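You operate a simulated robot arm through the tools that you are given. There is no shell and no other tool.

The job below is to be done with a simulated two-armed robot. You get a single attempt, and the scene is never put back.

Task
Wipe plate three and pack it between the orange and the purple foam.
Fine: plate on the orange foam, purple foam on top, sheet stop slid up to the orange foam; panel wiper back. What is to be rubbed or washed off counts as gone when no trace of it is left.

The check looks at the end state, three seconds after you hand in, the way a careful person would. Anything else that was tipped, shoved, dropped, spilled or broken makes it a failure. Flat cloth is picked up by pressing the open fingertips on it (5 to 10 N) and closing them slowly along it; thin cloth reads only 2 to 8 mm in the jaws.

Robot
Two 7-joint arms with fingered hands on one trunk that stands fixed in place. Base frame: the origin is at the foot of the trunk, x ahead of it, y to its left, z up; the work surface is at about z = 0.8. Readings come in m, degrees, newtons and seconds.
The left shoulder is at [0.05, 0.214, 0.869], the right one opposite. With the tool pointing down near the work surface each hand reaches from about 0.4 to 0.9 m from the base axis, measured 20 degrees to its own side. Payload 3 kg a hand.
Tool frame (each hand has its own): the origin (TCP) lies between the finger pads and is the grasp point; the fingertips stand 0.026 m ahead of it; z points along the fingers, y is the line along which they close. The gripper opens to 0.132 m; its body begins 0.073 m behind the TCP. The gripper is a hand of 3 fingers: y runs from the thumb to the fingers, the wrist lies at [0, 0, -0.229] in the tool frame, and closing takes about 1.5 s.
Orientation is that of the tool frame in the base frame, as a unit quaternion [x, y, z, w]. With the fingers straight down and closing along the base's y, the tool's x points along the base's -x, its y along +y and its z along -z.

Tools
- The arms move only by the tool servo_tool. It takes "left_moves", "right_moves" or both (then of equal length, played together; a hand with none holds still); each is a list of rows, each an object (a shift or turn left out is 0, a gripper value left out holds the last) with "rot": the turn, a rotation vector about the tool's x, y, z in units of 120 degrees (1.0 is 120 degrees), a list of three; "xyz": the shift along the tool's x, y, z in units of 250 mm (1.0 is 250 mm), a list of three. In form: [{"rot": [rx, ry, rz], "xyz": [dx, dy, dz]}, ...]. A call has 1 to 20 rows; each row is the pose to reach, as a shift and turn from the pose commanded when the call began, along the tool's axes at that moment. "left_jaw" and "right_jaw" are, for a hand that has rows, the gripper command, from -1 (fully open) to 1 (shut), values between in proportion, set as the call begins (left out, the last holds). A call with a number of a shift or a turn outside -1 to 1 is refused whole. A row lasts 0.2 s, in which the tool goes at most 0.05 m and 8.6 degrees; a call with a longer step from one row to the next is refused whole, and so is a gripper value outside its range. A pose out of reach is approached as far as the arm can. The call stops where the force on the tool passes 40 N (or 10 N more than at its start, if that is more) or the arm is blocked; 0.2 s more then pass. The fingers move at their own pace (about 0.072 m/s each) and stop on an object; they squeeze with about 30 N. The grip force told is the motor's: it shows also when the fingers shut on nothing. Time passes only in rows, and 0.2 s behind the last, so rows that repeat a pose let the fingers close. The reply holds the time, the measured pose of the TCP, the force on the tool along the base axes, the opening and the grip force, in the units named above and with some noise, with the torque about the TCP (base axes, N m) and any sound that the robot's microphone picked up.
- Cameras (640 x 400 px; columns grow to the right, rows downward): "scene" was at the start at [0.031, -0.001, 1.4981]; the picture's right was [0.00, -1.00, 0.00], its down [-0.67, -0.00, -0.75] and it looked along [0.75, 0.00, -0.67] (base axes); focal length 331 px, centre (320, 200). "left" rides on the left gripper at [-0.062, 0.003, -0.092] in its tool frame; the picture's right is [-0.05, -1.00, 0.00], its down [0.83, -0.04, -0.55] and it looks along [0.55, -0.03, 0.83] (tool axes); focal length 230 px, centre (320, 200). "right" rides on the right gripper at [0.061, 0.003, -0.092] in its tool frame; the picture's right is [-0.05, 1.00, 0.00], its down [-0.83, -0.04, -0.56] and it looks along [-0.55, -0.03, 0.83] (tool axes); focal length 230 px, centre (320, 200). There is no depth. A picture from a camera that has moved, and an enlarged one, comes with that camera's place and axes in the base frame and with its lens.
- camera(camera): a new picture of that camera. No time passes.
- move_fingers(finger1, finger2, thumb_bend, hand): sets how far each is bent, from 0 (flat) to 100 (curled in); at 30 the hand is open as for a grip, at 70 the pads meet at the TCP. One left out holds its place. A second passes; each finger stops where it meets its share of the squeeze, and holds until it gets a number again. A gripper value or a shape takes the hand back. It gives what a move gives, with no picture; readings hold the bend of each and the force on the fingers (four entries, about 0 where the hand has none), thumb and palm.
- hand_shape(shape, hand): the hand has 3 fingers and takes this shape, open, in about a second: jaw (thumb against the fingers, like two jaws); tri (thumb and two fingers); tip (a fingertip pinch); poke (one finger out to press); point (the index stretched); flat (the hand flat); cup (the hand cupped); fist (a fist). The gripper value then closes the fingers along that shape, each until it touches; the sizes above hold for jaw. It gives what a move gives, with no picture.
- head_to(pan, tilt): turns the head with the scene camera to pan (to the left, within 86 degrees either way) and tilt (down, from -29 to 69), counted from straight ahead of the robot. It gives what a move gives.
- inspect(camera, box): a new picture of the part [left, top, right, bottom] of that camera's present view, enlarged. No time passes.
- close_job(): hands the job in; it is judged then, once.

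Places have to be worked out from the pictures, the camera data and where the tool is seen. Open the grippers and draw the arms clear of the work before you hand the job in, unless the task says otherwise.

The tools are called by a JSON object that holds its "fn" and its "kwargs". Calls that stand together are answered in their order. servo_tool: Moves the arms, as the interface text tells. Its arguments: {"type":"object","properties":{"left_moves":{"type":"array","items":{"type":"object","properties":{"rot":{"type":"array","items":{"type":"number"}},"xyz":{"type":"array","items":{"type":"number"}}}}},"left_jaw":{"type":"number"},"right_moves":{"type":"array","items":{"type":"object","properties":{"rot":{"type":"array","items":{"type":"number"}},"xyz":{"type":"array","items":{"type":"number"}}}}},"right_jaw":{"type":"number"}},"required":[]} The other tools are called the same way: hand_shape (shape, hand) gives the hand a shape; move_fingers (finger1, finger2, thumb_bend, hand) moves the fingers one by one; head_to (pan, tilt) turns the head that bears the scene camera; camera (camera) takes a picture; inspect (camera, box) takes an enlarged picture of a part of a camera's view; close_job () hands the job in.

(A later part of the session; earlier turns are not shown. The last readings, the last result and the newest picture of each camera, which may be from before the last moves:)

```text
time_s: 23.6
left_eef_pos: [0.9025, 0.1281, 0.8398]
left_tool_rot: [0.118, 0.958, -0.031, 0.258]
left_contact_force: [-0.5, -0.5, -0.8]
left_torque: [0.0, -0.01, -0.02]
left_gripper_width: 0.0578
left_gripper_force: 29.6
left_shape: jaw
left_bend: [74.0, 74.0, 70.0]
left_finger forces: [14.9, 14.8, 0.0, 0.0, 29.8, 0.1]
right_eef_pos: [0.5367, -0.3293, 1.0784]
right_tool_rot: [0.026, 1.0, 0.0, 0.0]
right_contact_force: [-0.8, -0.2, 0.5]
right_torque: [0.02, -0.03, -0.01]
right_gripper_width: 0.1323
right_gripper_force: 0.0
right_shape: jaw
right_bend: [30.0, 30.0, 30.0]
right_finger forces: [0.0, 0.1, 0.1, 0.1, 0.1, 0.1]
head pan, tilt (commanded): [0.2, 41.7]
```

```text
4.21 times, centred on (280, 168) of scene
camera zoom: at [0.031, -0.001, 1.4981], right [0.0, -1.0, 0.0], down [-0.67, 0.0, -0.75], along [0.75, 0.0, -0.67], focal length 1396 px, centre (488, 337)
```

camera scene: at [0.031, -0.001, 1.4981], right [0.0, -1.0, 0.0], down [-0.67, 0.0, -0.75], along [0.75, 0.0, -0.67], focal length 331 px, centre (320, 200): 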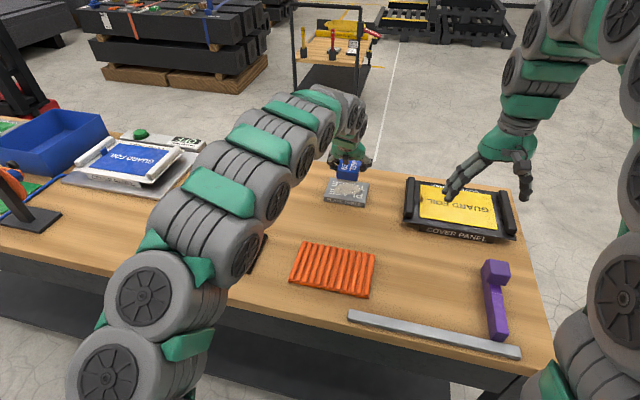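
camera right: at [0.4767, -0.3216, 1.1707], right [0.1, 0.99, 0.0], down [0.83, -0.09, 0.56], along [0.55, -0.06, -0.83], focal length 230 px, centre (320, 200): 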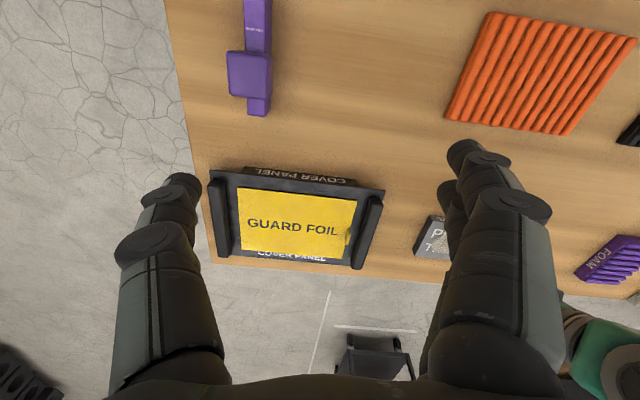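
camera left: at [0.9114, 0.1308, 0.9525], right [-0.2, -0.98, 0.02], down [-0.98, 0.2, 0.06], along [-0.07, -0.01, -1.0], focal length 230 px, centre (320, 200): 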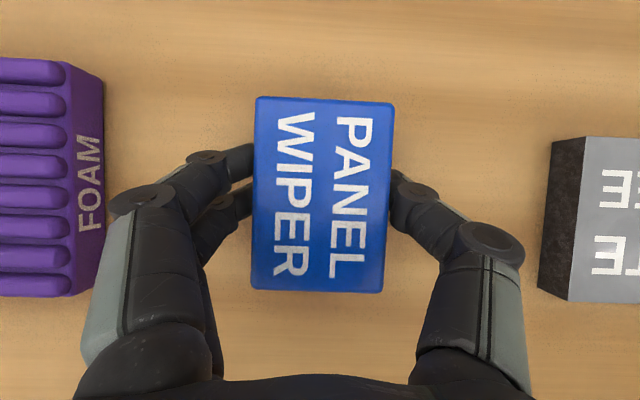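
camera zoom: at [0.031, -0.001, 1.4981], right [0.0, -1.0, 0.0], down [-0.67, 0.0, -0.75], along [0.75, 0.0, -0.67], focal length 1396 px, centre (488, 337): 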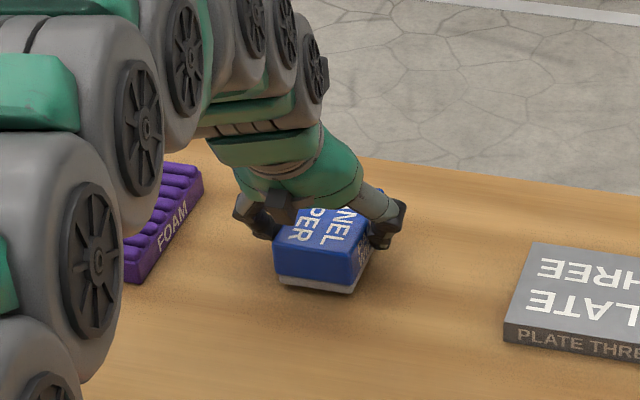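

Lined up over its old spot, about 5 mm high. I lower in millimetre steps to feel the table.

{"fn": "servo_tool", "kwargs": {"left_moves": [{"xyz": [0.004, 0, 0.0069]}, {"xyz": [0.008, 0, 0.0139]}, {"xyz": [0.012, 0, 0.0208]}, {"xyz": [0.012, 0, 0.0208]}]}}

{"fn": "camera", "kwargs": {"camera": "left"}}

```text
time_s: 24.6
left_eef_pos: [0.9042, 0.1284, 0.8351]
left_tool_rot: [0.117, 0.959, -0.031, 0.258]
left_contact_force: [0.9, 0.5, -1.0]
left_torque: [-0.02, -0.02, -0.01]
left_gripper_width: 0.0579
left_gripper_force: 30.0
left_shape: jaw
left_bend: [74.0, 74.0, 70.0]
left_finger forces: [14.9, 14.8, 0.1, 0.1, 29.7, 0.0]
right_eef_pos: [0.5374, -0.3305, 1.0777]
right_tool_rot: [0.026, 1.0, 0.001, 0.0]
right_contact_force: [0.0, -0.3, -0.3]
right_torque: [0.05, 0.01, -0.01]
right_gripper_width: 0.1318
right_gripper_force: 0.1
right_shape: jaw
right_bend: [30.0, 30.0, 30.0]
right_finger forces: [0.1, 0.1, 0.0, 0.0, 0.1, 0.0]
head pan, tilt (commanded): [0.2, 41.7]
```

```text
taken
camera left: at [0.9121, 0.1312, 0.9465], right [-0.2, -0.98, 0.02], down [-0.98, 0.2, 0.07], along [-0.07, -0.01, -1.0], focal length 230 px, centre (320, 200)
```

left: 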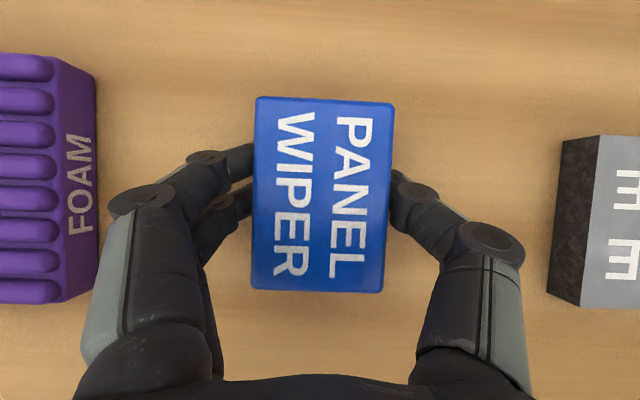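

The picture matches the reference almost exactly. A few more millimetres down until contact.

{"fn": "servo_tool", "kwargs": {"left_moves": [{"xyz": [0.002, 0, 0.0035]}, {"xyz": [0.004, 0, 0.0069]}, {"xyz": [0.005, 0, 0.0087]}, {"xyz": [0.005, 0, 0.0087]}]}}

```text
time_s: 25.6
left_eef_pos: [0.9047, 0.1282, 0.8329]
left_tool_rot: [0.116, 0.959, -0.03, 0.258]
left_contact_force: [-3.7, 1.6, 11.3]
left_torque: [0.0, -0.06, 0.02]
left_gripper_width: 0.0579
left_gripper_force: 30.1
left_shape: jaw
left_bend: [74.0, 74.0, 71.0]
left_finger forces: [15.3, 15.3, 0.1, 0.0, 29.8, 0.1]
right_eef_pos: [0.5364, -0.3292, 1.0785]
right_tool_rot: [0.026, 1.0, 0.0, 0.0]
right_contact_force: [-0.1, -0.4, -0.3]
right_torque: [0.02, -0.02, 0.0]
right_gripper_width: 0.1322
right_gripper_force: 0.1
right_shape: jaw
right_bend: [30.0, 30.0, 30.0]
right_finger forces: [0.0, 0.0, 0.0, 0.1, 0.0, 0.0]
head pan, tilt (commanded): [0.2, 41.7]
```

On the table (11 N). I ease off 1 mm and open the hand.

{"fn": "servo_tool", "kwargs": {"left_moves": [{"xyz": [-0.002, 0, -0.0035]}, {"xyz": [-0.002, 0, -0.0035]}]}}

{"fn": "servo_tool", "kwargs": {"left_jaw": -1, "left_moves": [{"xyz": [0, 0, 0]}, {"xyz": [0, 0, 0]}, {"xyz": [0, 0, 0]}, {"xyz": [0, 0, 0]}, {"xyz": [0, 0, 0]}, {"xyz": [0, 0, 0]}, {"xyz": [0, 0, 0]}]}}

{"fn": "camera", "kwargs": {"camera": "left"}}

```text
time_s: 26.2
left_eef_pos: [0.9044, 0.129, 0.833]
left_tool_rot: [0.116, 0.959, -0.03, 0.257]
left_contact_force: [-0.5, 0.7, 6.8]
left_torque: [0.03, -0.07, 0.04]
left_gripper_width: 0.0579
left_gripper_force: 30.2
left_shape: jaw
left_bend: [74.0, 74.0, 71.0]
left_finger forces: [15.3, 15.3, 0.0, 0.0, 29.7, 0.0]
right_eef_pos: [0.5362, -0.3295, 1.0784]
right_tool_rot: [0.026, 1.0, 0.0, 0.0]
right_contact_force: [-0.9, 0.0, 0.0]
right_torque: [0.02, 0.01, 0.02]
right_gripper_width: 0.1322
right_gripper_force: 0.0
right_shape: jaw
right_bend: [30.0, 30.0, 30.0]
right_finger forces: [0.0, 0.1, 0.1, 0.0, 0.1, 0.0]
head pan, tilt (commanded): [0.2, 41.7]
```

```text
time_s: 27.8
left_eef_pos: [0.9053, 0.1287, 0.8328]
left_tool_rot: [0.117, 0.959, -0.03, 0.257]
left_contact_force: [0.3, 0.3, 0.5]
left_torque: [0.01, 0.01, -0.03]
left_gripper_width: 0.1319
left_gripper_force: 0.0
left_shape: jaw
left_bend: [30.0, 30.0, 30.0]
left_finger forces: [0.0, 0.1, 0.1, 0.0, 0.0, 0.0]
right_eef_pos: [0.5367, -0.3299, 1.0778]
right_tool_rot: [0.027, 1.0, 0.0, 0.0]
right_contact_force: [0.3, -0.6, 0.4]
right_torque: [0.04, 0.03, -0.01]
right_gripper_width: 0.1318
right_gripper_force: 0.0
right_shape: jaw
right_bend: [30.0, 30.0, 30.0]
right_finger forces: [0.1, 0.1, 0.1, 0.0, 0.0, 0.0]
head pan, tilt (commanded): [0.2, 41.7]
```

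```text
taken
camera left: at [0.9126, 0.1309, 0.9451], right [-0.2, -0.98, 0.02], down [-0.98, 0.2, 0.07], along [-0.07, -0.01, -1.0], focal length 230 px, centre (320, 200)
```

left: 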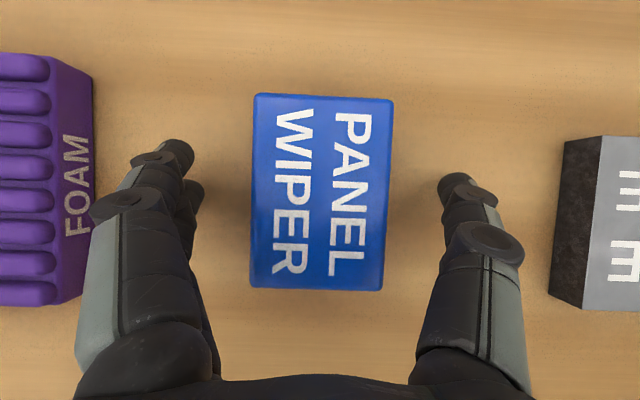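

Wiper is back on its spot. I withdraw along the tool axis, then look straight down at the plate to make sure no trace of the dust is left.

{"fn": "servo_tool", "kwargs": {"left_moves": [{"xyz": [0, 0, -0.1]}, {"xyz": [0, 0, -0.2]}, {"xyz": [0, 0, -0.3]}, {"xyz": [0, 0, -0.4]}, {"xyz": [-0.0259, -0.1289, -0.4118]}, {"xyz": [-0.0519, -0.2577, -0.4237]}, {"xyz": [-0.0778, -0.3866, -0.4355]}, {"xyz": [-0.1038, -0.5154, -0.4473]}, {"xyz": [-0.1297, -0.6443, -0.4591]}, {"xyz": [-0.1557, -0.7731, -0.471]}, {"xyz": [-0.1816, -0.902, -0.4828]}, {"xyz": [-0.1816, -0.902, -0.4828]}]}}

{"fn": "camera", "kwargs": {"camera": "left"}}

{"fn": "inspect", "kwargs": {"camera": "left", "box": [230, 100, 410, 240]}}

{"fn": "inspect", "kwargs": {"camera": "scene", "box": [255, 150, 305, 200]}}

```text
time_s: 30.4
left_eef_pos: [0.8322, -0.0852, 0.9608]
left_tool_rot: [0.117, 0.959, -0.031, 0.257]
left_contact_force: [-0.5, 1.3, 0.3]
left_torque: [0.0, 0.02, 0.05]
left_gripper_width: 0.1321
left_gripper_force: 0.0
left_shape: jaw
left_bend: [30.0, 30.0, 30.0]
left_finger forces: [0.1, 0.0, 0.0, 0.1, 0.1, 0.0]
right_eef_pos: [0.5373, -0.3298, 1.079]
right_tool_rot: [0.026, 1.0, 0.001, 0.0]
right_contact_force: [0.3, -0.6, -0.8]
right_torque: [0.0, -0.01, 0.01]
right_gripper_width: 0.1317
right_gripper_force: 0.1
right_shape: jaw
right_bend: [30.0, 30.0, 30.0]
right_finger forces: [0.1, 0.2, 0.0, 0.0, 0.1, 0.1]
head pan, tilt (commanded): [0.2, 41.7]
```

```text
taken
camera left: at [0.8404, -0.0837, 1.0721], right [-0.2, -0.98, 0.02], down [-0.98, 0.2, 0.07], along [-0.07, -0.01, -1.0], focal length 230 px, centre (320, 200)
```

left: 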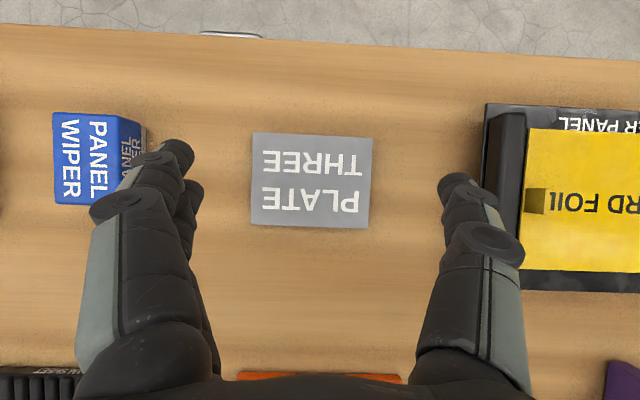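

```text
2.86 times, centred on (320, 170) of left
camera zoom: at [0.8404, -0.0837, 1.0721], right [-0.2, -0.98, 0.02], down [-0.98, 0.2, 0.07], along [-0.07, -0.01, -1.0], focal length 657 px, centre (320, 286)
```

zoom: 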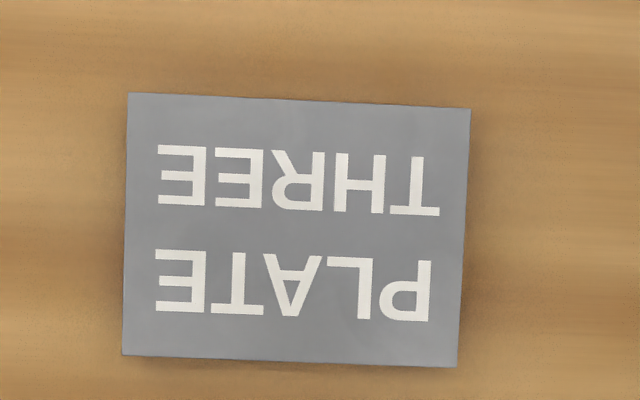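

```text
8.00 times, centred on (280, 175) of scene
camera zoom: at [0.031, -0.001, 1.4981], right [0.0, -1.0, 0.0], down [-0.67, 0.0, -0.75], along [0.75, 0.0, -0.67], focal length 2652 px, centre (640, 400)
```

zoom: 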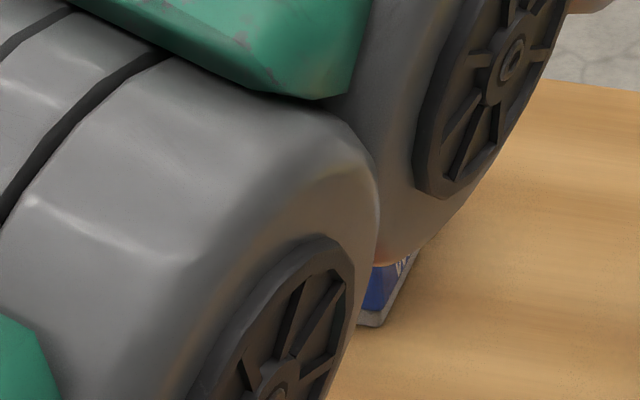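

I zoom further for any faint residue.

{"fn": "inspect", "kwargs": {"camera": "left", "box": [248, 128, 378, 232]}}

{"fn": "inspect", "kwargs": {"camera": "left", "box": [270, 150, 350, 215]}}

{"fn": "inspect", "kwargs": {"camera": "right", "box": [400, 200, 480, 270]}}

```text
3.85 times, centred on (313, 180) of left
camera zoom: at [0.8404, -0.0837, 1.0721], right [-0.2, -0.98, 0.02], down [-0.98, 0.2, 0.07], along [-0.07, -0.01, -1.0], focal length 885 px, centre (347, 277)
```

zoom: 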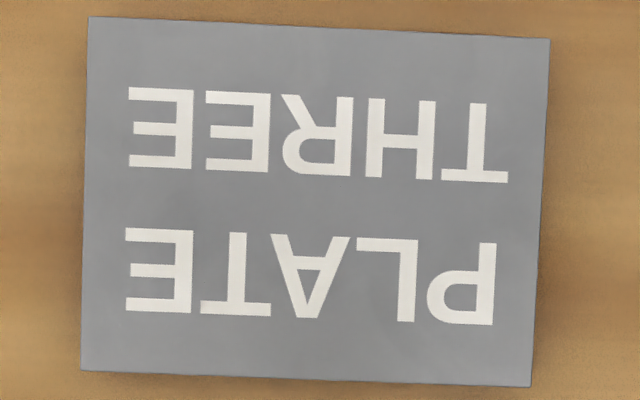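

```text
6.15 times, centred on (310, 182) of left
camera zoom: at [0.8404, -0.0837, 1.0721], right [-0.2, -0.98, 0.02], down [-0.98, 0.2, 0.07], along [-0.07, -0.01, -1.0], focal length 1416 px, centre (382, 308)
```

zoom: 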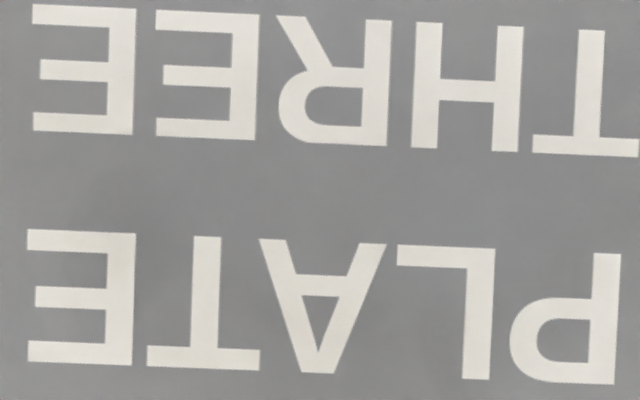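

```text
5.71 times, centred on (440, 235) of right
camera zoom: at [0.4767, -0.3216, 1.1707], right [0.1, 0.99, 0.0], down [0.83, -0.09, 0.56], along [0.55, -0.06, -0.83], focal length 1315 px, centre (-366, 0)
```

zoom: 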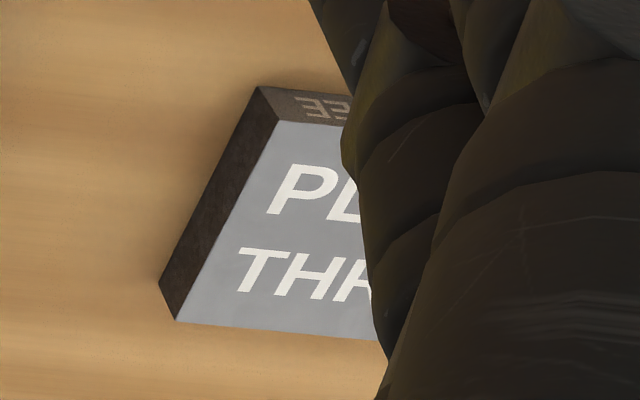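

The plate is clean. It lies at the edge of the right arm's vertical reach, so I plan to hook its far edge with the right hand (tilted) and draw it ~11 cm closer before gripping it across its 0.10 m side. First I move the left hand out of the way, back toward its own side.

{"fn": "servo_tool", "kwargs": {"left_moves": [{"xyz": [0.0446, 0.1279, -0.041]}, {"xyz": [0.0892, 0.2557, -0.082]}, {"xyz": [0.1338, 0.3836, -0.123]}, {"xyz": [0.1784, 0.5115, -0.164]}, {"xyz": [0.223, 0.6393, -0.205]}, {"xyz": [0.2676, 0.7672, -0.246]}]}}

{"fn": "servo_tool", "kwargs": {"left_moves": [{"xyz": [0.0335, 0.0959, -0.0308]}, {"xyz": [0.0669, 0.1918, -0.0615]}, {"xyz": [0.1004, 0.2877, -0.0923]}, {"xyz": [0.1338, 0.3836, -0.123]}, {"xyz": [0.1673, 0.4795, -0.1538]}, {"xyz": [0.2007, 0.5754, -0.1845]}, {"xyz": [0.2342, 0.6713, -0.2153]}, {"xyz": [0.2676, 0.7672, -0.246]}, {"xyz": [0.2676, 0.7672, -0.246]}], "right_jaw": -0.212, "right_moves": [{"rot": [0.0034, -0.0364, 0.0109], "xyz": [-0.0861, 0.1096, 0.049]}, {"rot": [0.0069, -0.0727, 0.0218], "xyz": [-0.1721, 0.2192, 0.098]}, {"rot": [0.0103, -0.1091, 0.0327], "xyz": [-0.2582, 0.3288, 0.147]}, {"rot": [0.0138, -0.1454, 0.0436], "xyz": [-0.3442, 0.4384, 0.196]}, {"rot": [0.0172, -0.1818, 0.0545], "xyz": [-0.4303, 0.548, 0.245]}, {"rot": [0.0206, -0.2181, 0.0654], "xyz": [-0.5163, 0.6576, 0.294]}, {"rot": [0.0241, -0.2545, 0.0763], "xyz": [-0.6024, 0.7672, 0.343]}, {"rot": [0.0275, -0.2908, 0.0872], "xyz": [-0.6884, 0.8768, 0.392]}, {"rot": [0.0275, -0.2908, 0.0872], "xyz": [-0.6884, 0.8768, 0.392]}]}}

{"fn": "camera", "kwargs": {"camera": "scene"}}

{"fn": "camera", "kwargs": {"camera": "right"}}

```text
time_s: 31.8
left_eef_pos: [0.791, 0.1212, 0.9818]
left_tool_rot: [0.116, 0.959, -0.03, 0.257]
left_contact_force: [0.3, 0.8, 0.5]
left_torque: [-0.02, 0.01, -0.01]
left_gripper_width: 0.1321
left_gripper_force: 0.1
left_shape: jaw
left_bend: [30.0, 30.0, 30.0]
left_finger forces: [0.1, 0.0, 0.1, 0.0, 0.0, 0.0]
right_eef_pos: [0.5372, -0.3291, 1.0783]
right_tool_rot: [0.026, 1.0, 0.0, 0.0]
right_contact_force: [0.6, 0.1, -0.2]
right_torque: [-0.02, 0.04, -0.02]
right_gripper_width: 0.1316
right_gripper_force: 0.1
right_shape: jaw
right_bend: [30.0, 30.0, 30.0]
right_finger forces: [0.1, 0.0, 0.0, 0.0, 0.0, 0.0]
head pan, tilt (commanded): [0.2, 41.7]
```

```text
time_s: 33.8
left_eef_pos: [0.7516, 0.3289, 0.9999]
left_tool_rot: [0.116, 0.959, -0.03, 0.257]
left_contact_force: [-0.4, 0.4, -0.6]
left_torque: [-0.03, -0.01, 0.04]
left_gripper_width: 0.132
left_gripper_force: 0.1
left_shape: jaw
left_bend: [30.0, 30.0, 30.0]
left_finger forces: [0.0, 0.0, 0.1, 0.0, 0.0, 0.0]
right_eef_pos: [0.7235, -0.1205, 0.9816]
right_tool_rot: [0.115, 0.947, -0.036, 0.299]
right_contact_force: [-0.2, -0.2, -0.4]
right_torque: [-0.03, -0.02, 0.0]
right_gripper_width: 0.0799
right_gripper_force: 0.2
right_shape: jaw
right_bend: [71.0, 71.0, 71.0]
right_finger forces: [0.1, 0.0, 0.0, 0.1, 0.1, 0.0]
head pan, tilt (commanded): [0.2, 41.7]
```

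```text
taken
camera scene: at [0.031, -0.001, 1.4981], right [0.0, -1.0, 0.0], down [-0.67, 0.0, -0.75], along [0.75, 0.0, -0.67], focal length 331 px, centre (320, 200)
```

scene: 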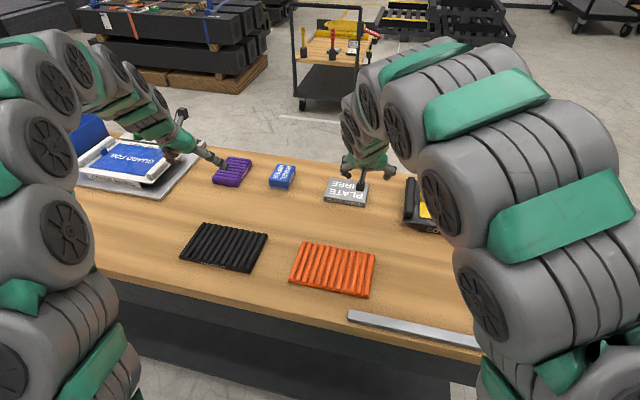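

```text
taken
camera right: at [0.6238, -0.0907, 1.0217], right [0.28, 0.96, 0.03], down [0.34, -0.13, 0.93], along [0.9, -0.25, -0.36], focal length 230 px, centre (320, 200)
```

right: 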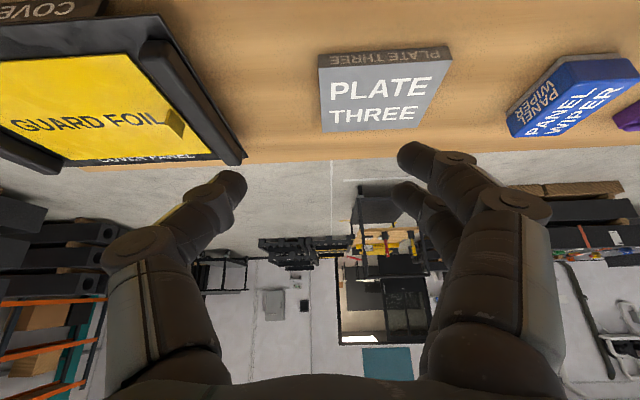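

The right hand is tilted with fingers 8 cm apart, and the left is parked. I now move the right fingertips over the plate to about 3.5 cm beyond its far edge, still above plate height.

{"fn": "servo_tool", "kwargs": {"right_moves": [{"xyz": [-0.0507, 0.0332, 0.1004]}, {"xyz": [-0.1013, 0.0663, 0.2007]}, {"xyz": [-0.152, 0.0995, 0.3011]}, {"xyz": [-0.2026, 0.1326, 0.4014]}, {"xyz": [-0.2533, 0.1658, 0.5018]}, {"xyz": [-0.3039, 0.1989, 0.6021]}, {"xyz": [-0.3546, 0.2321, 0.7025]}, {"xyz": [-0.4052, 0.2652, 0.8028]}, {"xyz": [-0.4052, 0.2652, 0.8028]}]}}

{"fn": "camera", "kwargs": {"camera": "right"}}

{"fn": "inspect", "kwargs": {"camera": "scene", "box": [300, 120, 420, 215]}}

{"fn": "camera", "kwargs": {"camera": "left"}}

```text
time_s: 35.8
left_eef_pos: [0.7518, 0.3286, 1.0002]
left_tool_rot: [0.117, 0.959, -0.03, 0.257]
left_contact_force: [0.0, -0.4, 0.7]
left_torque: [0.0, 0.01, 0.01]
left_gripper_width: 0.1321
left_gripper_force: 0.0
left_shape: jaw
left_bend: [30.0, 30.0, 30.0]
left_finger forces: [0.1, 0.0, 0.1, 0.0, 0.0, 0.0]
right_eef_pos: [0.9294, -0.1043, 0.8722]
right_tool_rot: [0.114, 0.947, -0.036, 0.298]
right_contact_force: [-0.4, 1.2, -0.9]
right_torque: [-0.03, -0.02, 0.01]
right_gripper_width: 0.0805
right_gripper_force: 0.1
right_shape: jaw
right_bend: [71.0, 71.0, 71.0]
right_finger forces: [0.1, 0.0, 0.0, 0.0, 0.0, 0.0]
head pan, tilt (commanded): [0.2, 41.7]
```

```text
taken
camera right: at [0.8307, -0.075, 0.9131], right [0.28, 0.96, 0.03], down [0.34, -0.13, 0.93], along [0.9, -0.25, -0.36], focal length 230 px, centre (320, 200)
```

right: 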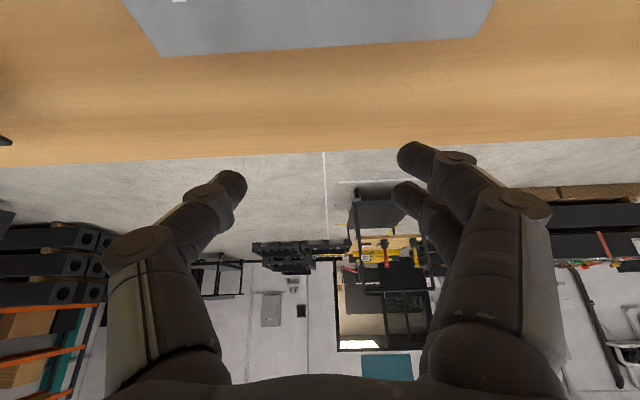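

```text
4.21 times, centred on (360, 168) of scene
camera zoom: at [0.031, -0.001, 1.4981], right [0.0, -1.0, 0.0], down [-0.67, 0.0, -0.75], along [0.75, 0.0, -0.67], focal length 1396 px, centre (152, 337)
```

zoom: 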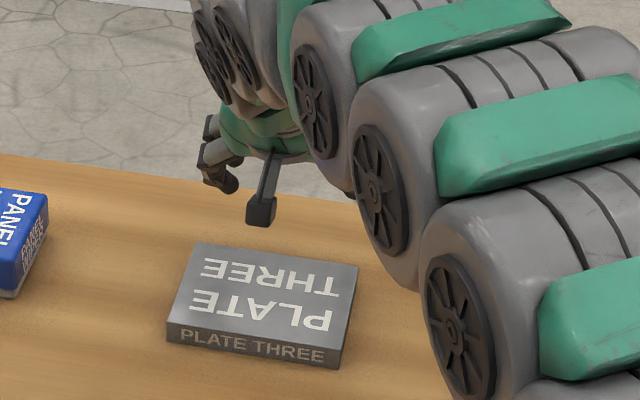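

```text
taken
camera left: at [0.7591, 0.3312, 1.1111], right [-0.2, -0.98, 0.02], down [-0.98, 0.2, 0.07], along [-0.07, -0.01, -1.0], focal length 230 px, centre (320, 200)
```

left: 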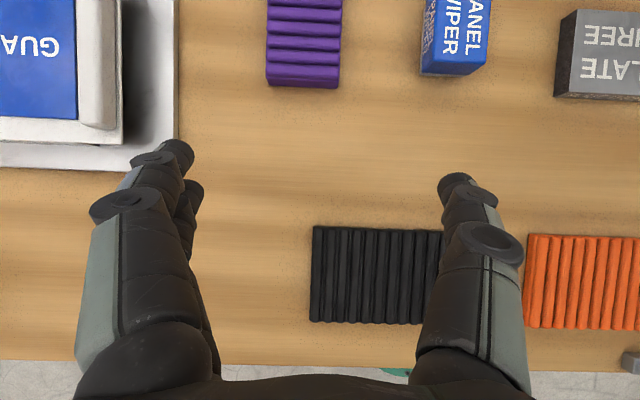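

Reach is fine here and the fingertips are clearly beyond the far edge. I lower them straight down to plate height, stopping just above the table.

{"fn": "servo_tool", "kwargs": {"right_moves": [{"xyz": [0.0224, 0, 0.032]}, {"xyz": [0.0448, 0, 0.064]}, {"xyz": [0.0672, 0, 0.0959]}, {"xyz": [0.0896, 0, 0.1279]}, {"xyz": [0.0896, 0, 0.1279]}]}}

{"fn": "camera", "kwargs": {"camera": "right"}}

{"fn": "inspect", "kwargs": {"camera": "scene", "box": [300, 120, 420, 215]}}

```text
time_s: 37.0
left_eef_pos: [0.7513, 0.3284, 0.9995]
left_tool_rot: [0.117, 0.959, -0.03, 0.257]
left_contact_force: [0.1, 0.4, -1.0]
left_torque: [0.01, -0.01, 0.01]
left_gripper_width: 0.1319
left_gripper_force: 0.0
left_shape: jaw
left_bend: [30.0, 30.0, 30.0]
left_finger forces: [0.0, 0.0, 0.0, 0.0, 0.0, 0.0]
right_eef_pos: [0.9295, -0.1041, 0.8347]
right_tool_rot: [0.115, 0.947, -0.035, 0.298]
right_contact_force: [-0.1, -0.2, -0.5]
right_torque: [-0.03, 0.01, -0.01]
right_gripper_width: 0.0804
right_gripper_force: 0.0
right_shape: jaw
right_bend: [71.0, 71.0, 71.0]
right_finger forces: [0.0, 0.0, 0.0, 0.1, 0.0, 0.0]
head pan, tilt (commanded): [0.2, 41.7]
```

```text
taken
camera right: at [0.8304, -0.074, 0.875], right [0.28, 0.96, 0.03], down [0.34, -0.13, 0.93], along [0.9, -0.25, -0.36], focal length 230 px, centre (320, 200)
```

right: 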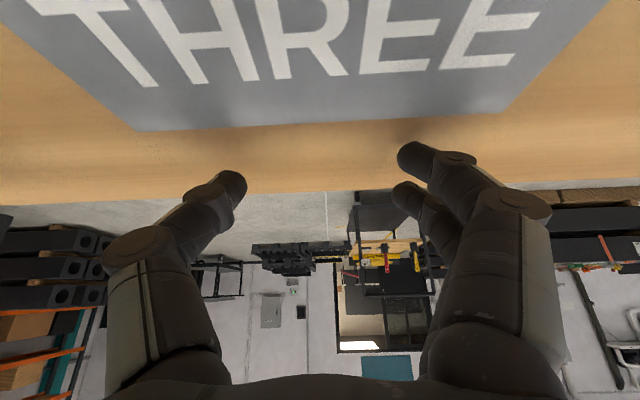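

```text
4.21 times, centred on (360, 168) of scene
camera zoom: at [0.031, -0.001, 1.4981], right [0.0, -1.0, 0.0], down [-0.67, 0.0, -0.75], along [0.75, 0.0, -0.67], focal length 1396 px, centre (152, 337)
```

zoom: 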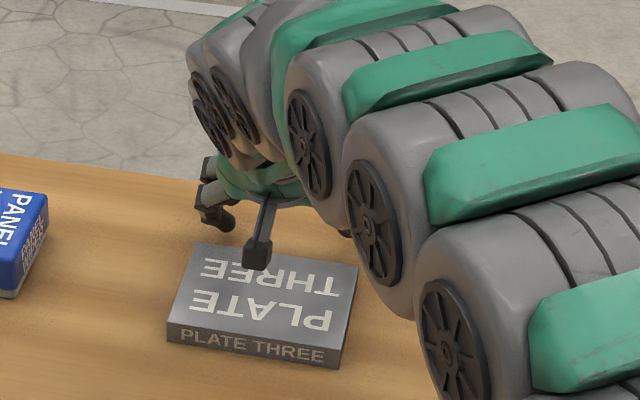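

Fingertips stand behind the far edge, clear of the table. I pull toward the robot along the plate's short axis, first 6.5 cm.

{"fn": "servo_tool", "kwargs": {"right_moves": [{"xyz": [0.0328, 0, -0.023]}, {"xyz": [0.0656, 0, -0.046]}, {"xyz": [0.0984, 0, -0.069]}, {"xyz": [0.1312, 0, -0.0919]}, {"xyz": [0.164, 0, -0.1149]}, {"xyz": [0.1886, 0, -0.1322]}, {"xyz": [0.2132, 0, -0.1494]}, {"xyz": [0.2132, 0, -0.1494]}]}}

{"fn": "camera", "kwargs": {"camera": "right"}}

{"fn": "inspect", "kwargs": {"camera": "scene", "box": [280, 120, 420, 230]}}

```text
time_s: 38.8
left_eef_pos: [0.751, 0.3293, 0.9995]
left_tool_rot: [0.117, 0.959, -0.031, 0.256]
left_contact_force: [-0.7, -0.3, -0.1]
left_torque: [-0.01, 0.01, -0.02]
left_gripper_width: 0.1318
left_gripper_force: 0.0
left_shape: jaw
left_bend: [30.0, 30.0, 30.0]
left_finger forces: [0.0, 0.0, 0.0, 0.1, 0.0, 0.1]
right_eef_pos: [0.8661, -0.0869, 0.8361]
right_tool_rot: [0.115, 0.947, -0.036, 0.298]
right_contact_force: [2.7, -0.8, 3.8]
right_torque: [0.06, -0.03, -0.04]
right_gripper_width: 0.0805
right_gripper_force: 0.0
right_shape: jaw
right_bend: [71.0, 71.0, 71.0]
right_finger forces: [3.0, 0.1, 0.1, 0.1, 1.3, 0.0]
head pan, tilt (commanded): [0.2, 41.7]
```

```text
taken
camera right: at [0.7671, -0.058, 0.8756], right [0.28, 0.96, 0.03], down [0.34, -0.13, 0.93], along [0.9, -0.25, -0.36], focal length 230 px, centre (320, 200)
```

right: 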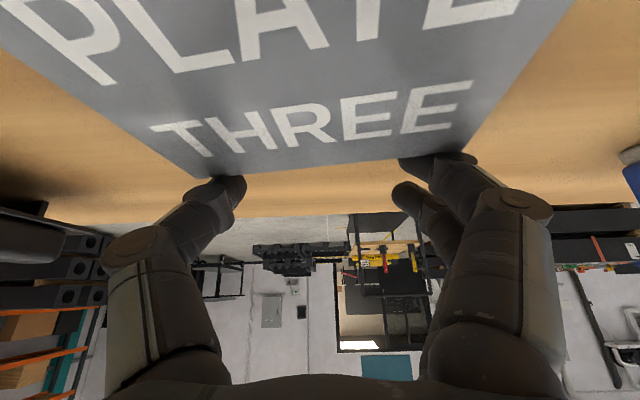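

```text
3.64 times, centred on (350, 175) of scene
camera zoom: at [0.031, -0.001, 1.4981], right [0.0, -1.0, 0.0], down [-0.67, 0.0, -0.75], along [0.75, 0.0, -0.67], focal length 1205 px, centre (211, 291)
```

zoom: 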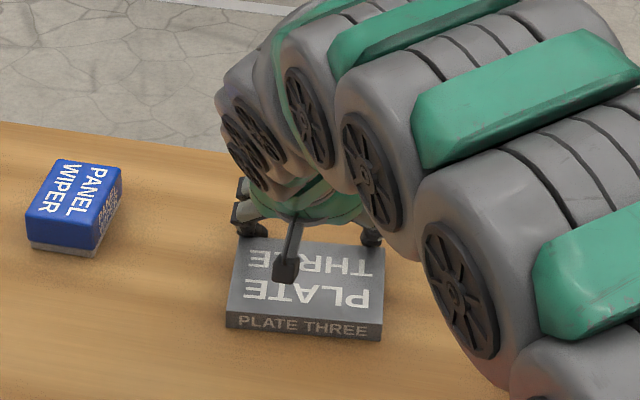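

Both contact points now push the plate evenly with under 4 N; it turned a few degrees until seated. I keep pulling another 7 cm.

{"fn": "servo_tool", "kwargs": {"right_moves": [{"xyz": [0.0383, 0, -0.0268]}, {"xyz": [0.0765, 0, -0.0536]}, {"xyz": [0.1148, 0, -0.0804]}, {"xyz": [0.1531, 0, -0.1073]}, {"xyz": [0.1914, 0, -0.1341]}, {"xyz": [0.2296, 0, -0.1609]}, {"xyz": [0.2296, 0, -0.1609]}]}}

{"fn": "inspect", "kwargs": {"camera": "scene", "box": [280, 120, 420, 260]}}

{"fn": "camera", "kwargs": {"camera": "scene"}}

```text
time_s: 40.4
left_eef_pos: [0.7509, 0.3281, 0.9985]
left_tool_rot: [0.117, 0.959, -0.031, 0.256]
left_contact_force: [-0.2, 0.0, 0.7]
left_torque: [-0.01, -0.02, 0.01]
left_gripper_width: 0.1318
left_gripper_force: 0.0
left_shape: jaw
left_bend: [30.0, 30.0, 30.0]
left_finger forces: [0.1, 0.0, 0.0, 0.0, 0.1, 0.1]
right_eef_pos: [0.7979, -0.0701, 0.8344]
right_tool_rot: [0.114, 0.947, -0.036, 0.299]
right_contact_force: [3.2, 0.6, 3.5]
right_torque: [0.03, -0.03, 0.02]
right_gripper_width: 0.0799
right_gripper_force: 0.0
right_shape: jaw
right_bend: [71.0, 71.0, 71.0]
right_finger forces: [2.5, 0.0, 0.0, 0.1, 2.4, 0.1]
head pan, tilt (commanded): [0.2, 41.7]
```

```text
2.86 times, centred on (350, 190) of scene
camera zoom: at [0.031, -0.001, 1.4981], right [0.0, -1.0, 0.0], down [-0.67, 0.0, -0.75], along [0.75, 0.0, -0.67], focal length 947 px, centre (234, 229)
```

zoom: 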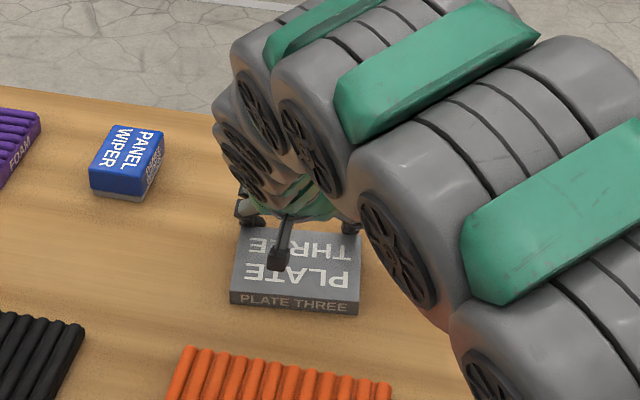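

```text
taken
camera scene: at [0.031, -0.001, 1.4981], right [0.0, -1.0, 0.0], down [-0.67, 0.0, -0.75], along [0.75, 0.0, -0.67], focal length 331 px, centre (320, 200)
```

scene: 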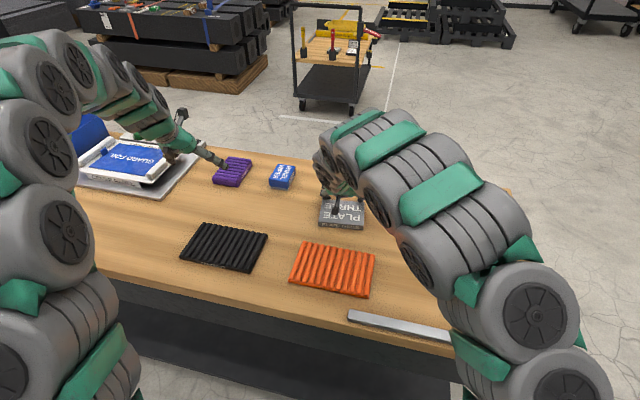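

The plate is now within comfortable reach. I ease the fingers off its edge and lift to look.

{"fn": "servo_tool", "kwargs": {"right_moves": [{"xyz": [-0.0328, 0, 0.023]}, {"xyz": [-0.0787, 0, -0.0426]}, {"xyz": [-0.1247, 0, -0.1082]}, {"xyz": [-0.1707, 0, -0.1738]}, {"xyz": [-0.2166, 0, -0.2394]}, {"xyz": [-0.2626, 0, -0.305]}, {"xyz": [-0.3086, 0, -0.3706]}, {"xyz": [-0.3086, 0, -0.3706]}]}}

{"fn": "camera", "kwargs": {"camera": "scene"}}

{"fn": "inspect", "kwargs": {"camera": "scene", "box": [295, 180, 391, 240]}}

{"fn": "camera", "kwargs": {"camera": "left"}}

```text
time_s: 42.2
left_eef_pos: [0.7505, 0.3291, 0.9989]
left_tool_rot: [0.117, 0.959, -0.03, 0.257]
left_contact_force: [0.4, 0.3, 0.5]
left_torque: [-0.01, 0.0, -0.01]
left_gripper_width: 0.1321
left_gripper_force: 0.1
left_shape: jaw
left_bend: [30.0, 30.0, 30.0]
left_finger forces: [0.0, 0.0, 0.1, 0.0, 0.0, 0.0]
right_eef_pos: [0.8066, -0.0717, 0.9549]
right_tool_rot: [0.115, 0.947, -0.036, 0.299]
right_contact_force: [1.0, -0.2, 0.1]
right_torque: [0.06, -0.01, 0.02]
right_gripper_width: 0.0798
right_gripper_force: 0.0
right_shape: jaw
right_bend: [71.0, 71.0, 71.0]
right_finger forces: [0.0, 0.1, 0.1, 0.1, 0.0, 0.0]
head pan, tilt (commanded): [0.2, 41.7]
```

```text
taken
camera scene: at [0.031, -0.001, 1.4981], right [0.0, -1.0, 0.0], down [-0.67, 0.0, -0.75], along [0.75, 0.0, -0.67], focal length 331 px, centre (320, 200)
```

scene: 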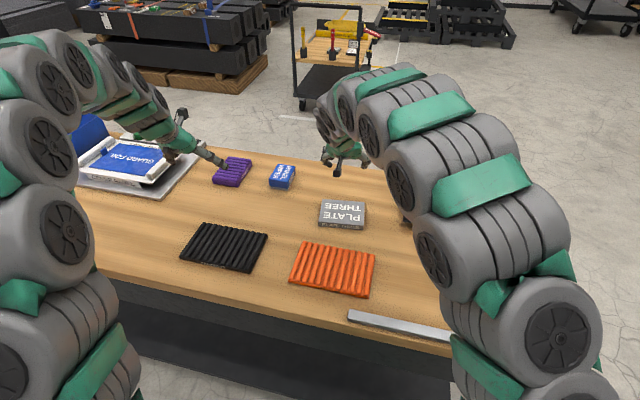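

```text
6.67 times, centred on (343, 210) of scene
camera zoom: at [0.031, -0.001, 1.4981], right [0.0, -1.0, 0.0], down [-0.67, 0.0, -0.75], along [0.75, 0.0, -0.67], focal length 2210 px, centre (167, 133)
```

zoom: 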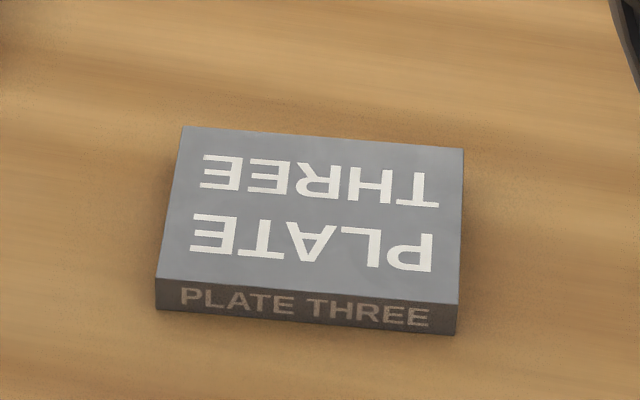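

```text
taken
camera left: at [0.759, 0.3312, 1.111], right [-0.2, -0.98, 0.02], down [-0.98, 0.2, 0.07], along [-0.07, -0.01, -1.0], focal length 230 px, centre (320, 200)
```

left: 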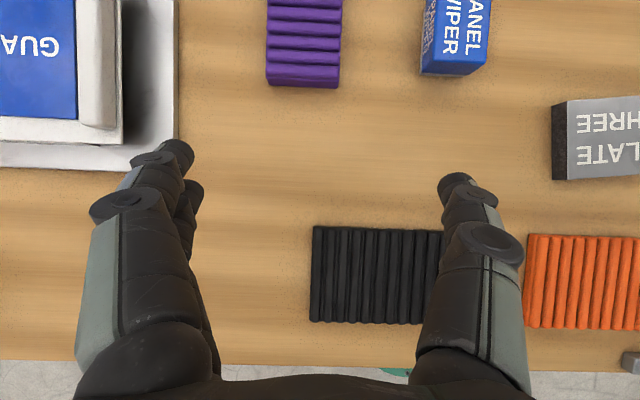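

Plate three now sits at about (0.742, −0.063), yaw −7°. I turn the right hand upright above it with the closing line along the plate's short side, and open the fingers.

{"fn": "servo_tool", "kwargs": {"right_jaw": -1, "right_moves": [{"rot": [-0.0175, 0.0156, -0.0556], "xyz": [0.016, -0.002, -0.0095]}, {"rot": [-0.0351, 0.0311, -0.1112], "xyz": [0.0319, -0.004, -0.019]}, {"rot": [-0.0526, 0.0467, -0.1669], "xyz": [0.0479, -0.006, -0.0285]}, {"rot": [-0.0701, 0.0623, -0.2225], "xyz": [0.0639, -0.008, -0.0381]}, {"rot": [-0.0877, 0.0779, -0.2781], "xyz": [0.0799, -0.01, -0.0476]}, {"rot": [-0.1052, 0.0934, -0.3337], "xyz": [0.0958, -0.012, -0.0571]}, {"rot": [-0.1228, 0.109, -0.3894], "xyz": [0.1118, -0.014, -0.0666]}, {"rot": [-0.1403, 0.1246, -0.445], "xyz": [0.1278, -0.016, -0.0761]}, {"rot": [-0.1578, 0.1401, -0.5006], "xyz": [0.1437, -0.018, -0.0856]}, {"rot": [-0.1754, 0.1557, -0.5562], "xyz": [0.1597, -0.02, -0.0951]}, {"rot": [-0.1929, 0.1713, -0.6118], "xyz": [0.1757, -0.022, -0.1047]}, {"rot": [-0.2104, 0.1869, -0.6675], "xyz": [0.1917, -0.024, -0.1142]}, {"rot": [-0.228, 0.2024, -0.7231], "xyz": [0.2076, -0.026, -0.1237]}, {"rot": [-0.2455, 0.218, -0.7787], "xyz": [0.2236, -0.028, -0.1332]}, {"rot": [-0.2455, 0.218, -0.7787], "xyz": [0.2236, -0.028, -0.1332]}]}}

{"fn": "camera", "kwargs": {"camera": "scene"}}

{"fn": "camera", "kwargs": {"camera": "right"}}

```text
time_s: 45.4
left_eef_pos: [0.7522, 0.3296, 1.0003]
left_tool_rot: [0.117, 0.959, -0.03, 0.258]
left_contact_force: [-0.1, 0.2, 0.3]
left_torque: [-0.03, -0.02, 0.0]
left_gripper_width: 0.1318
left_gripper_force: 0.0
left_shape: jaw
left_bend: [30.0, 30.0, 30.0]
left_finger forces: [0.0, 0.0, 0.0, 0.1, 0.1, 0.0]
right_eef_pos: [0.744, -0.0651, 0.9504]
right_tool_rot: [-0.663, 0.749, 0.0, 0.0]
right_contact_force: [0.3, -0.2, 0.0]
right_torque: [-0.01, -0.01, 0.02]
right_gripper_width: 0.1318
right_gripper_force: 0.1
right_shape: jaw
right_bend: [30.0, 30.0, 30.0]
right_finger forces: [0.0, 0.1, 0.0, 0.0, 0.1, 0.1]
head pan, tilt (commanded): [0.2, 41.7]
```

```text
taken
camera scene: at [0.031, -0.001, 1.4981], right [0.0, -1.0, 0.0], down [-0.67, 0.0, -0.75], along [0.75, 0.0, -0.67], focal length 331 px, centre (320, 200)
```

scene: 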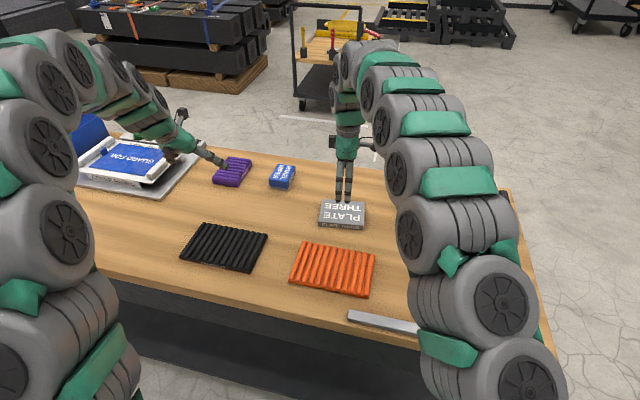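

```text
taken
camera right: at [0.7334, -0.1236, 1.0429], right [-0.98, 0.17, 0.0], down [0.14, 0.82, 0.55], along [0.1, 0.55, -0.83], focal length 230 px, centre (320, 200)
```

right: 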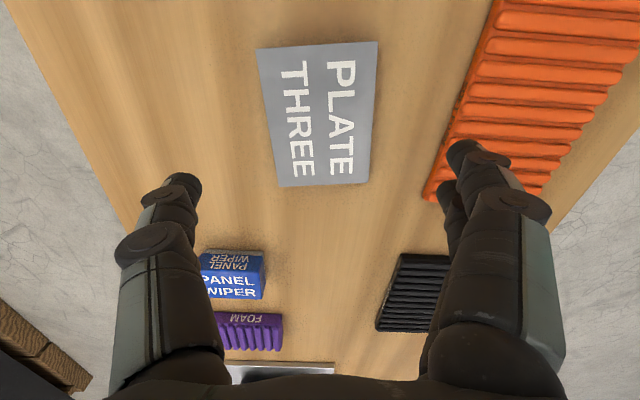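

Upright and aligned; the right camera confirms the plate centre at (0.743, −0.063), yaw −7°. I descend so the fingers straddle the plate, tips just above the table.

{"fn": "servo_tool", "kwargs": {"right_moves": [{"xyz": [-0.0013, 0.0008, 0.08]}, {"xyz": [-0.0025, 0.0016, 0.16]}, {"xyz": [-0.0038, 0.0024, 0.24]}, {"xyz": [-0.0051, 0.0032, 0.32]}, {"xyz": [-0.0063, 0.004, 0.4]}, {"xyz": [-0.0076, 0.0048, 0.44]}, {"xyz": [-0.0076, 0.0048, 0.46]}, {"xyz": [-0.0076, 0.0048, 0.476]}, {"xyz": [-0.0076, 0.0048, 0.476]}]}}

{"fn": "camera", "kwargs": {"camera": "right"}}

{"fn": "inspect", "kwargs": {"camera": "scene", "box": [290, 140, 410, 250]}}

```text
time_s: 47.4
left_eef_pos: [0.7502, 0.3292, 0.9996]
left_tool_rot: [0.117, 0.959, -0.03, 0.257]
left_contact_force: [0.5, 0.2, 0.0]
left_torque: [0.0, 0.0, -0.01]
left_gripper_width: 0.1317
left_gripper_force: 0.0
left_shape: jaw
left_bend: [30.0, 30.0, 30.0]
left_finger forces: [0.0, 0.1, 0.1, 0.0, 0.0, 0.0]
right_eef_pos: [0.7427, -0.0625, 0.8303]
right_tool_rot: [-0.662, 0.75, 0.001, 0.0]
right_contact_force: [0.2, 0.2, 0.3]
right_torque: [-0.01, -0.01, 0.04]
right_gripper_width: 0.1319
right_gripper_force: 0.1
right_shape: jaw
right_bend: [30.0, 30.0, 30.0]
right_finger forces: [0.1, 0.0, 0.0, 0.0, 0.0, 0.0]
head pan, tilt (commanded): [0.2, 41.7]
```

```text
taken
camera right: at [0.733, -0.1215, 0.9229], right [-0.98, 0.17, 0.0], down [0.14, 0.82, 0.56], along [0.1, 0.55, -0.83], focal length 230 px, centre (320, 200)
```

right: 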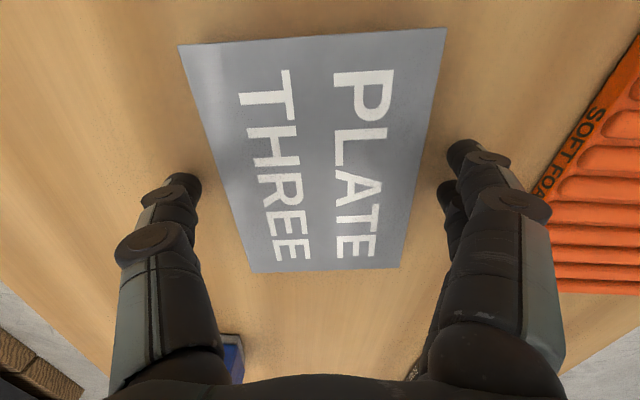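

```text
3.64 times, centred on (350, 195) of scene
camera zoom: at [0.031, -0.001, 1.4981], right [0.0, -1.0, 0.0], down [-0.67, 0.0, -0.75], along [0.75, 0.0, -0.67], focal length 1205 px, centre (211, 218)
```

zoom: 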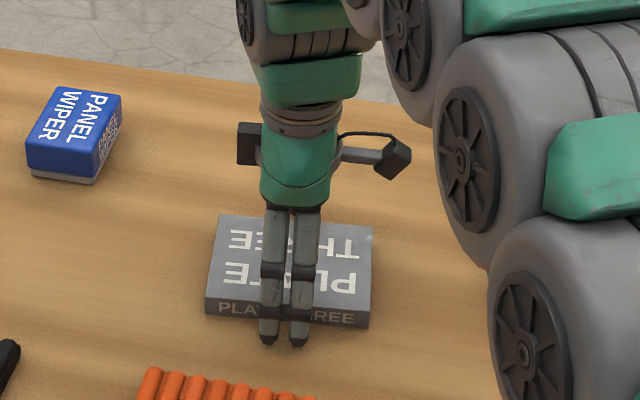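

Fingers straddle the plate centrally, no contact yet. Closing the right hand.

{"fn": "servo_tool", "kwargs": {"right_jaw": 1, "right_moves": [{"xyz": [0, 0, 0]}, {"xyz": [0, 0, 0]}, {"xyz": [0, 0, 0]}, {"xyz": [0, 0, 0]}, {"xyz": [0, 0, 0]}, {"xyz": [0, 0, 0]}, {"xyz": [0, 0, 0]}]}}

{"fn": "camera", "kwargs": {"camera": "right"}}

```text
time_s: 49.0
left_eef_pos: [0.7508, 0.3277, 0.9998]
left_tool_rot: [0.116, 0.959, -0.03, 0.257]
left_contact_force: [0.2, 0.0, 0.9]
left_torque: [0.01, 0.01, 0.01]
left_gripper_width: 0.1319
left_gripper_force: 0.2
left_shape: jaw
left_bend: [30.0, 30.0, 30.0]
left_finger forces: [0.0, 0.1, 0.0, 0.0, 0.0, 0.1]
right_eef_pos: [0.7426, -0.0631, 0.8308]
right_tool_rot: [-0.662, 0.749, 0.0, 0.0]
right_contact_force: [0.6, -0.1, -0.2]
right_torque: [0.01, 0.04, 0.04]
right_gripper_width: 0.0949
right_gripper_force: 30.0
right_shape: jaw
right_bend: [66.0, 66.0, 63.0]
right_finger forces: [13.3, 13.3, 0.0, 0.0, 27.2, 0.1]
head pan, tilt (commanded): [0.2, 41.7]
```

```text
taken
camera right: at [0.7329, -0.1214, 0.9229], right [-0.98, 0.17, 0.0], down [0.14, 0.82, 0.56], along [0.1, 0.55, -0.83], focal length 230 px, centre (320, 200)
```

right: 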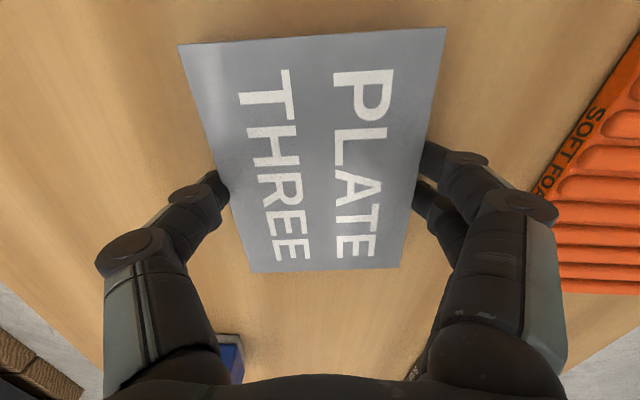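

Gripped at 30 N. I lift slowly by 3 cm first and check the hold.

{"fn": "servo_tool", "kwargs": {"right_moves": [{"xyz": [0, 0, -0.02]}, {"xyz": [0, 0, -0.05]}, {"xyz": [0, 0, -0.09]}, {"xyz": [0, 0, -0.12]}, {"xyz": [0, 0, -0.12]}]}}

{"fn": "camera", "kwargs": {"camera": "right"}}

{"fn": "inspect", "kwargs": {"camera": "scene", "box": [290, 140, 410, 250]}}

```text
time_s: 50.2
left_eef_pos: [0.7503, 0.3282, 0.9992]
left_tool_rot: [0.117, 0.959, -0.031, 0.257]
left_contact_force: [0.4, 0.1, 0.5]
left_torque: [0.0, -0.01, 0.0]
left_gripper_width: 0.1317
left_gripper_force: 0.0
left_shape: jaw
left_bend: [30.0, 30.0, 30.0]
left_finger forces: [0.0, 0.0, 0.1, 0.0, 0.0, 0.0]
right_eef_pos: [0.7405, -0.0624, 0.8624]
right_tool_rot: [-0.662, 0.75, 0.0, 0.0]
right_contact_force: [0.6, -0.2, -7.2]
right_torque: [-0.02, -0.02, -0.03]
right_gripper_width: 0.0951
right_gripper_force: 29.8
right_shape: jaw
right_bend: [66.0, 66.0, 62.0]
right_finger forces: [13.9, 13.9, 0.0, 0.1, 27.6, 0.0]
head pan, tilt (commanded): [0.2, 41.7]
```

```text
taken
camera right: at [0.732, -0.1213, 0.9546], right [-0.98, 0.17, 0.0], down [0.14, 0.82, 0.56], along [0.1, 0.55, -0.83], focal length 230 px, centre (320, 200)
```

right: 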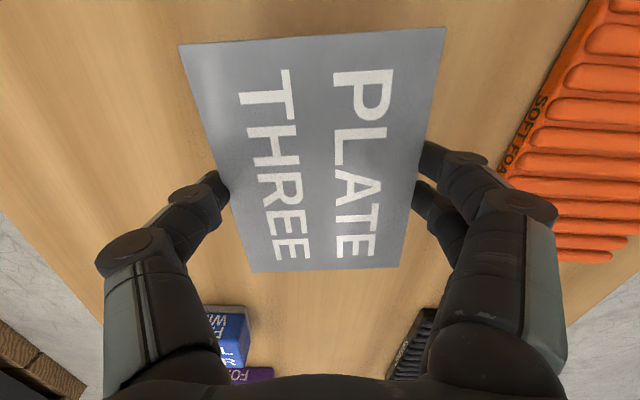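

```text
3.64 times, centred on (350, 195) of scene
camera zoom: at [0.0311, -0.001, 1.4981], right [0.0, -1.0, 0.0], down [-0.67, 0.0, -0.75], along [0.75, 0.0, -0.67], focal length 1205 px, centre (211, 218)
```

zoom: 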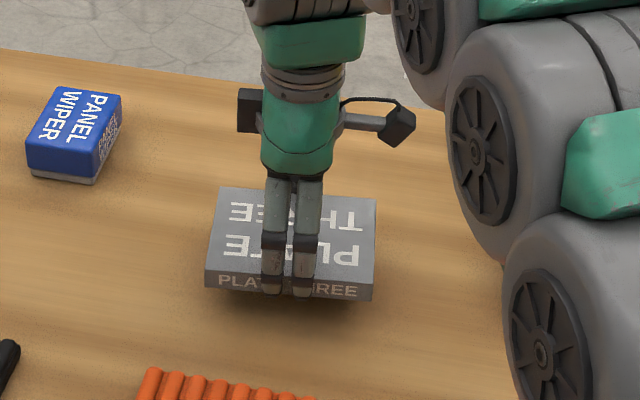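

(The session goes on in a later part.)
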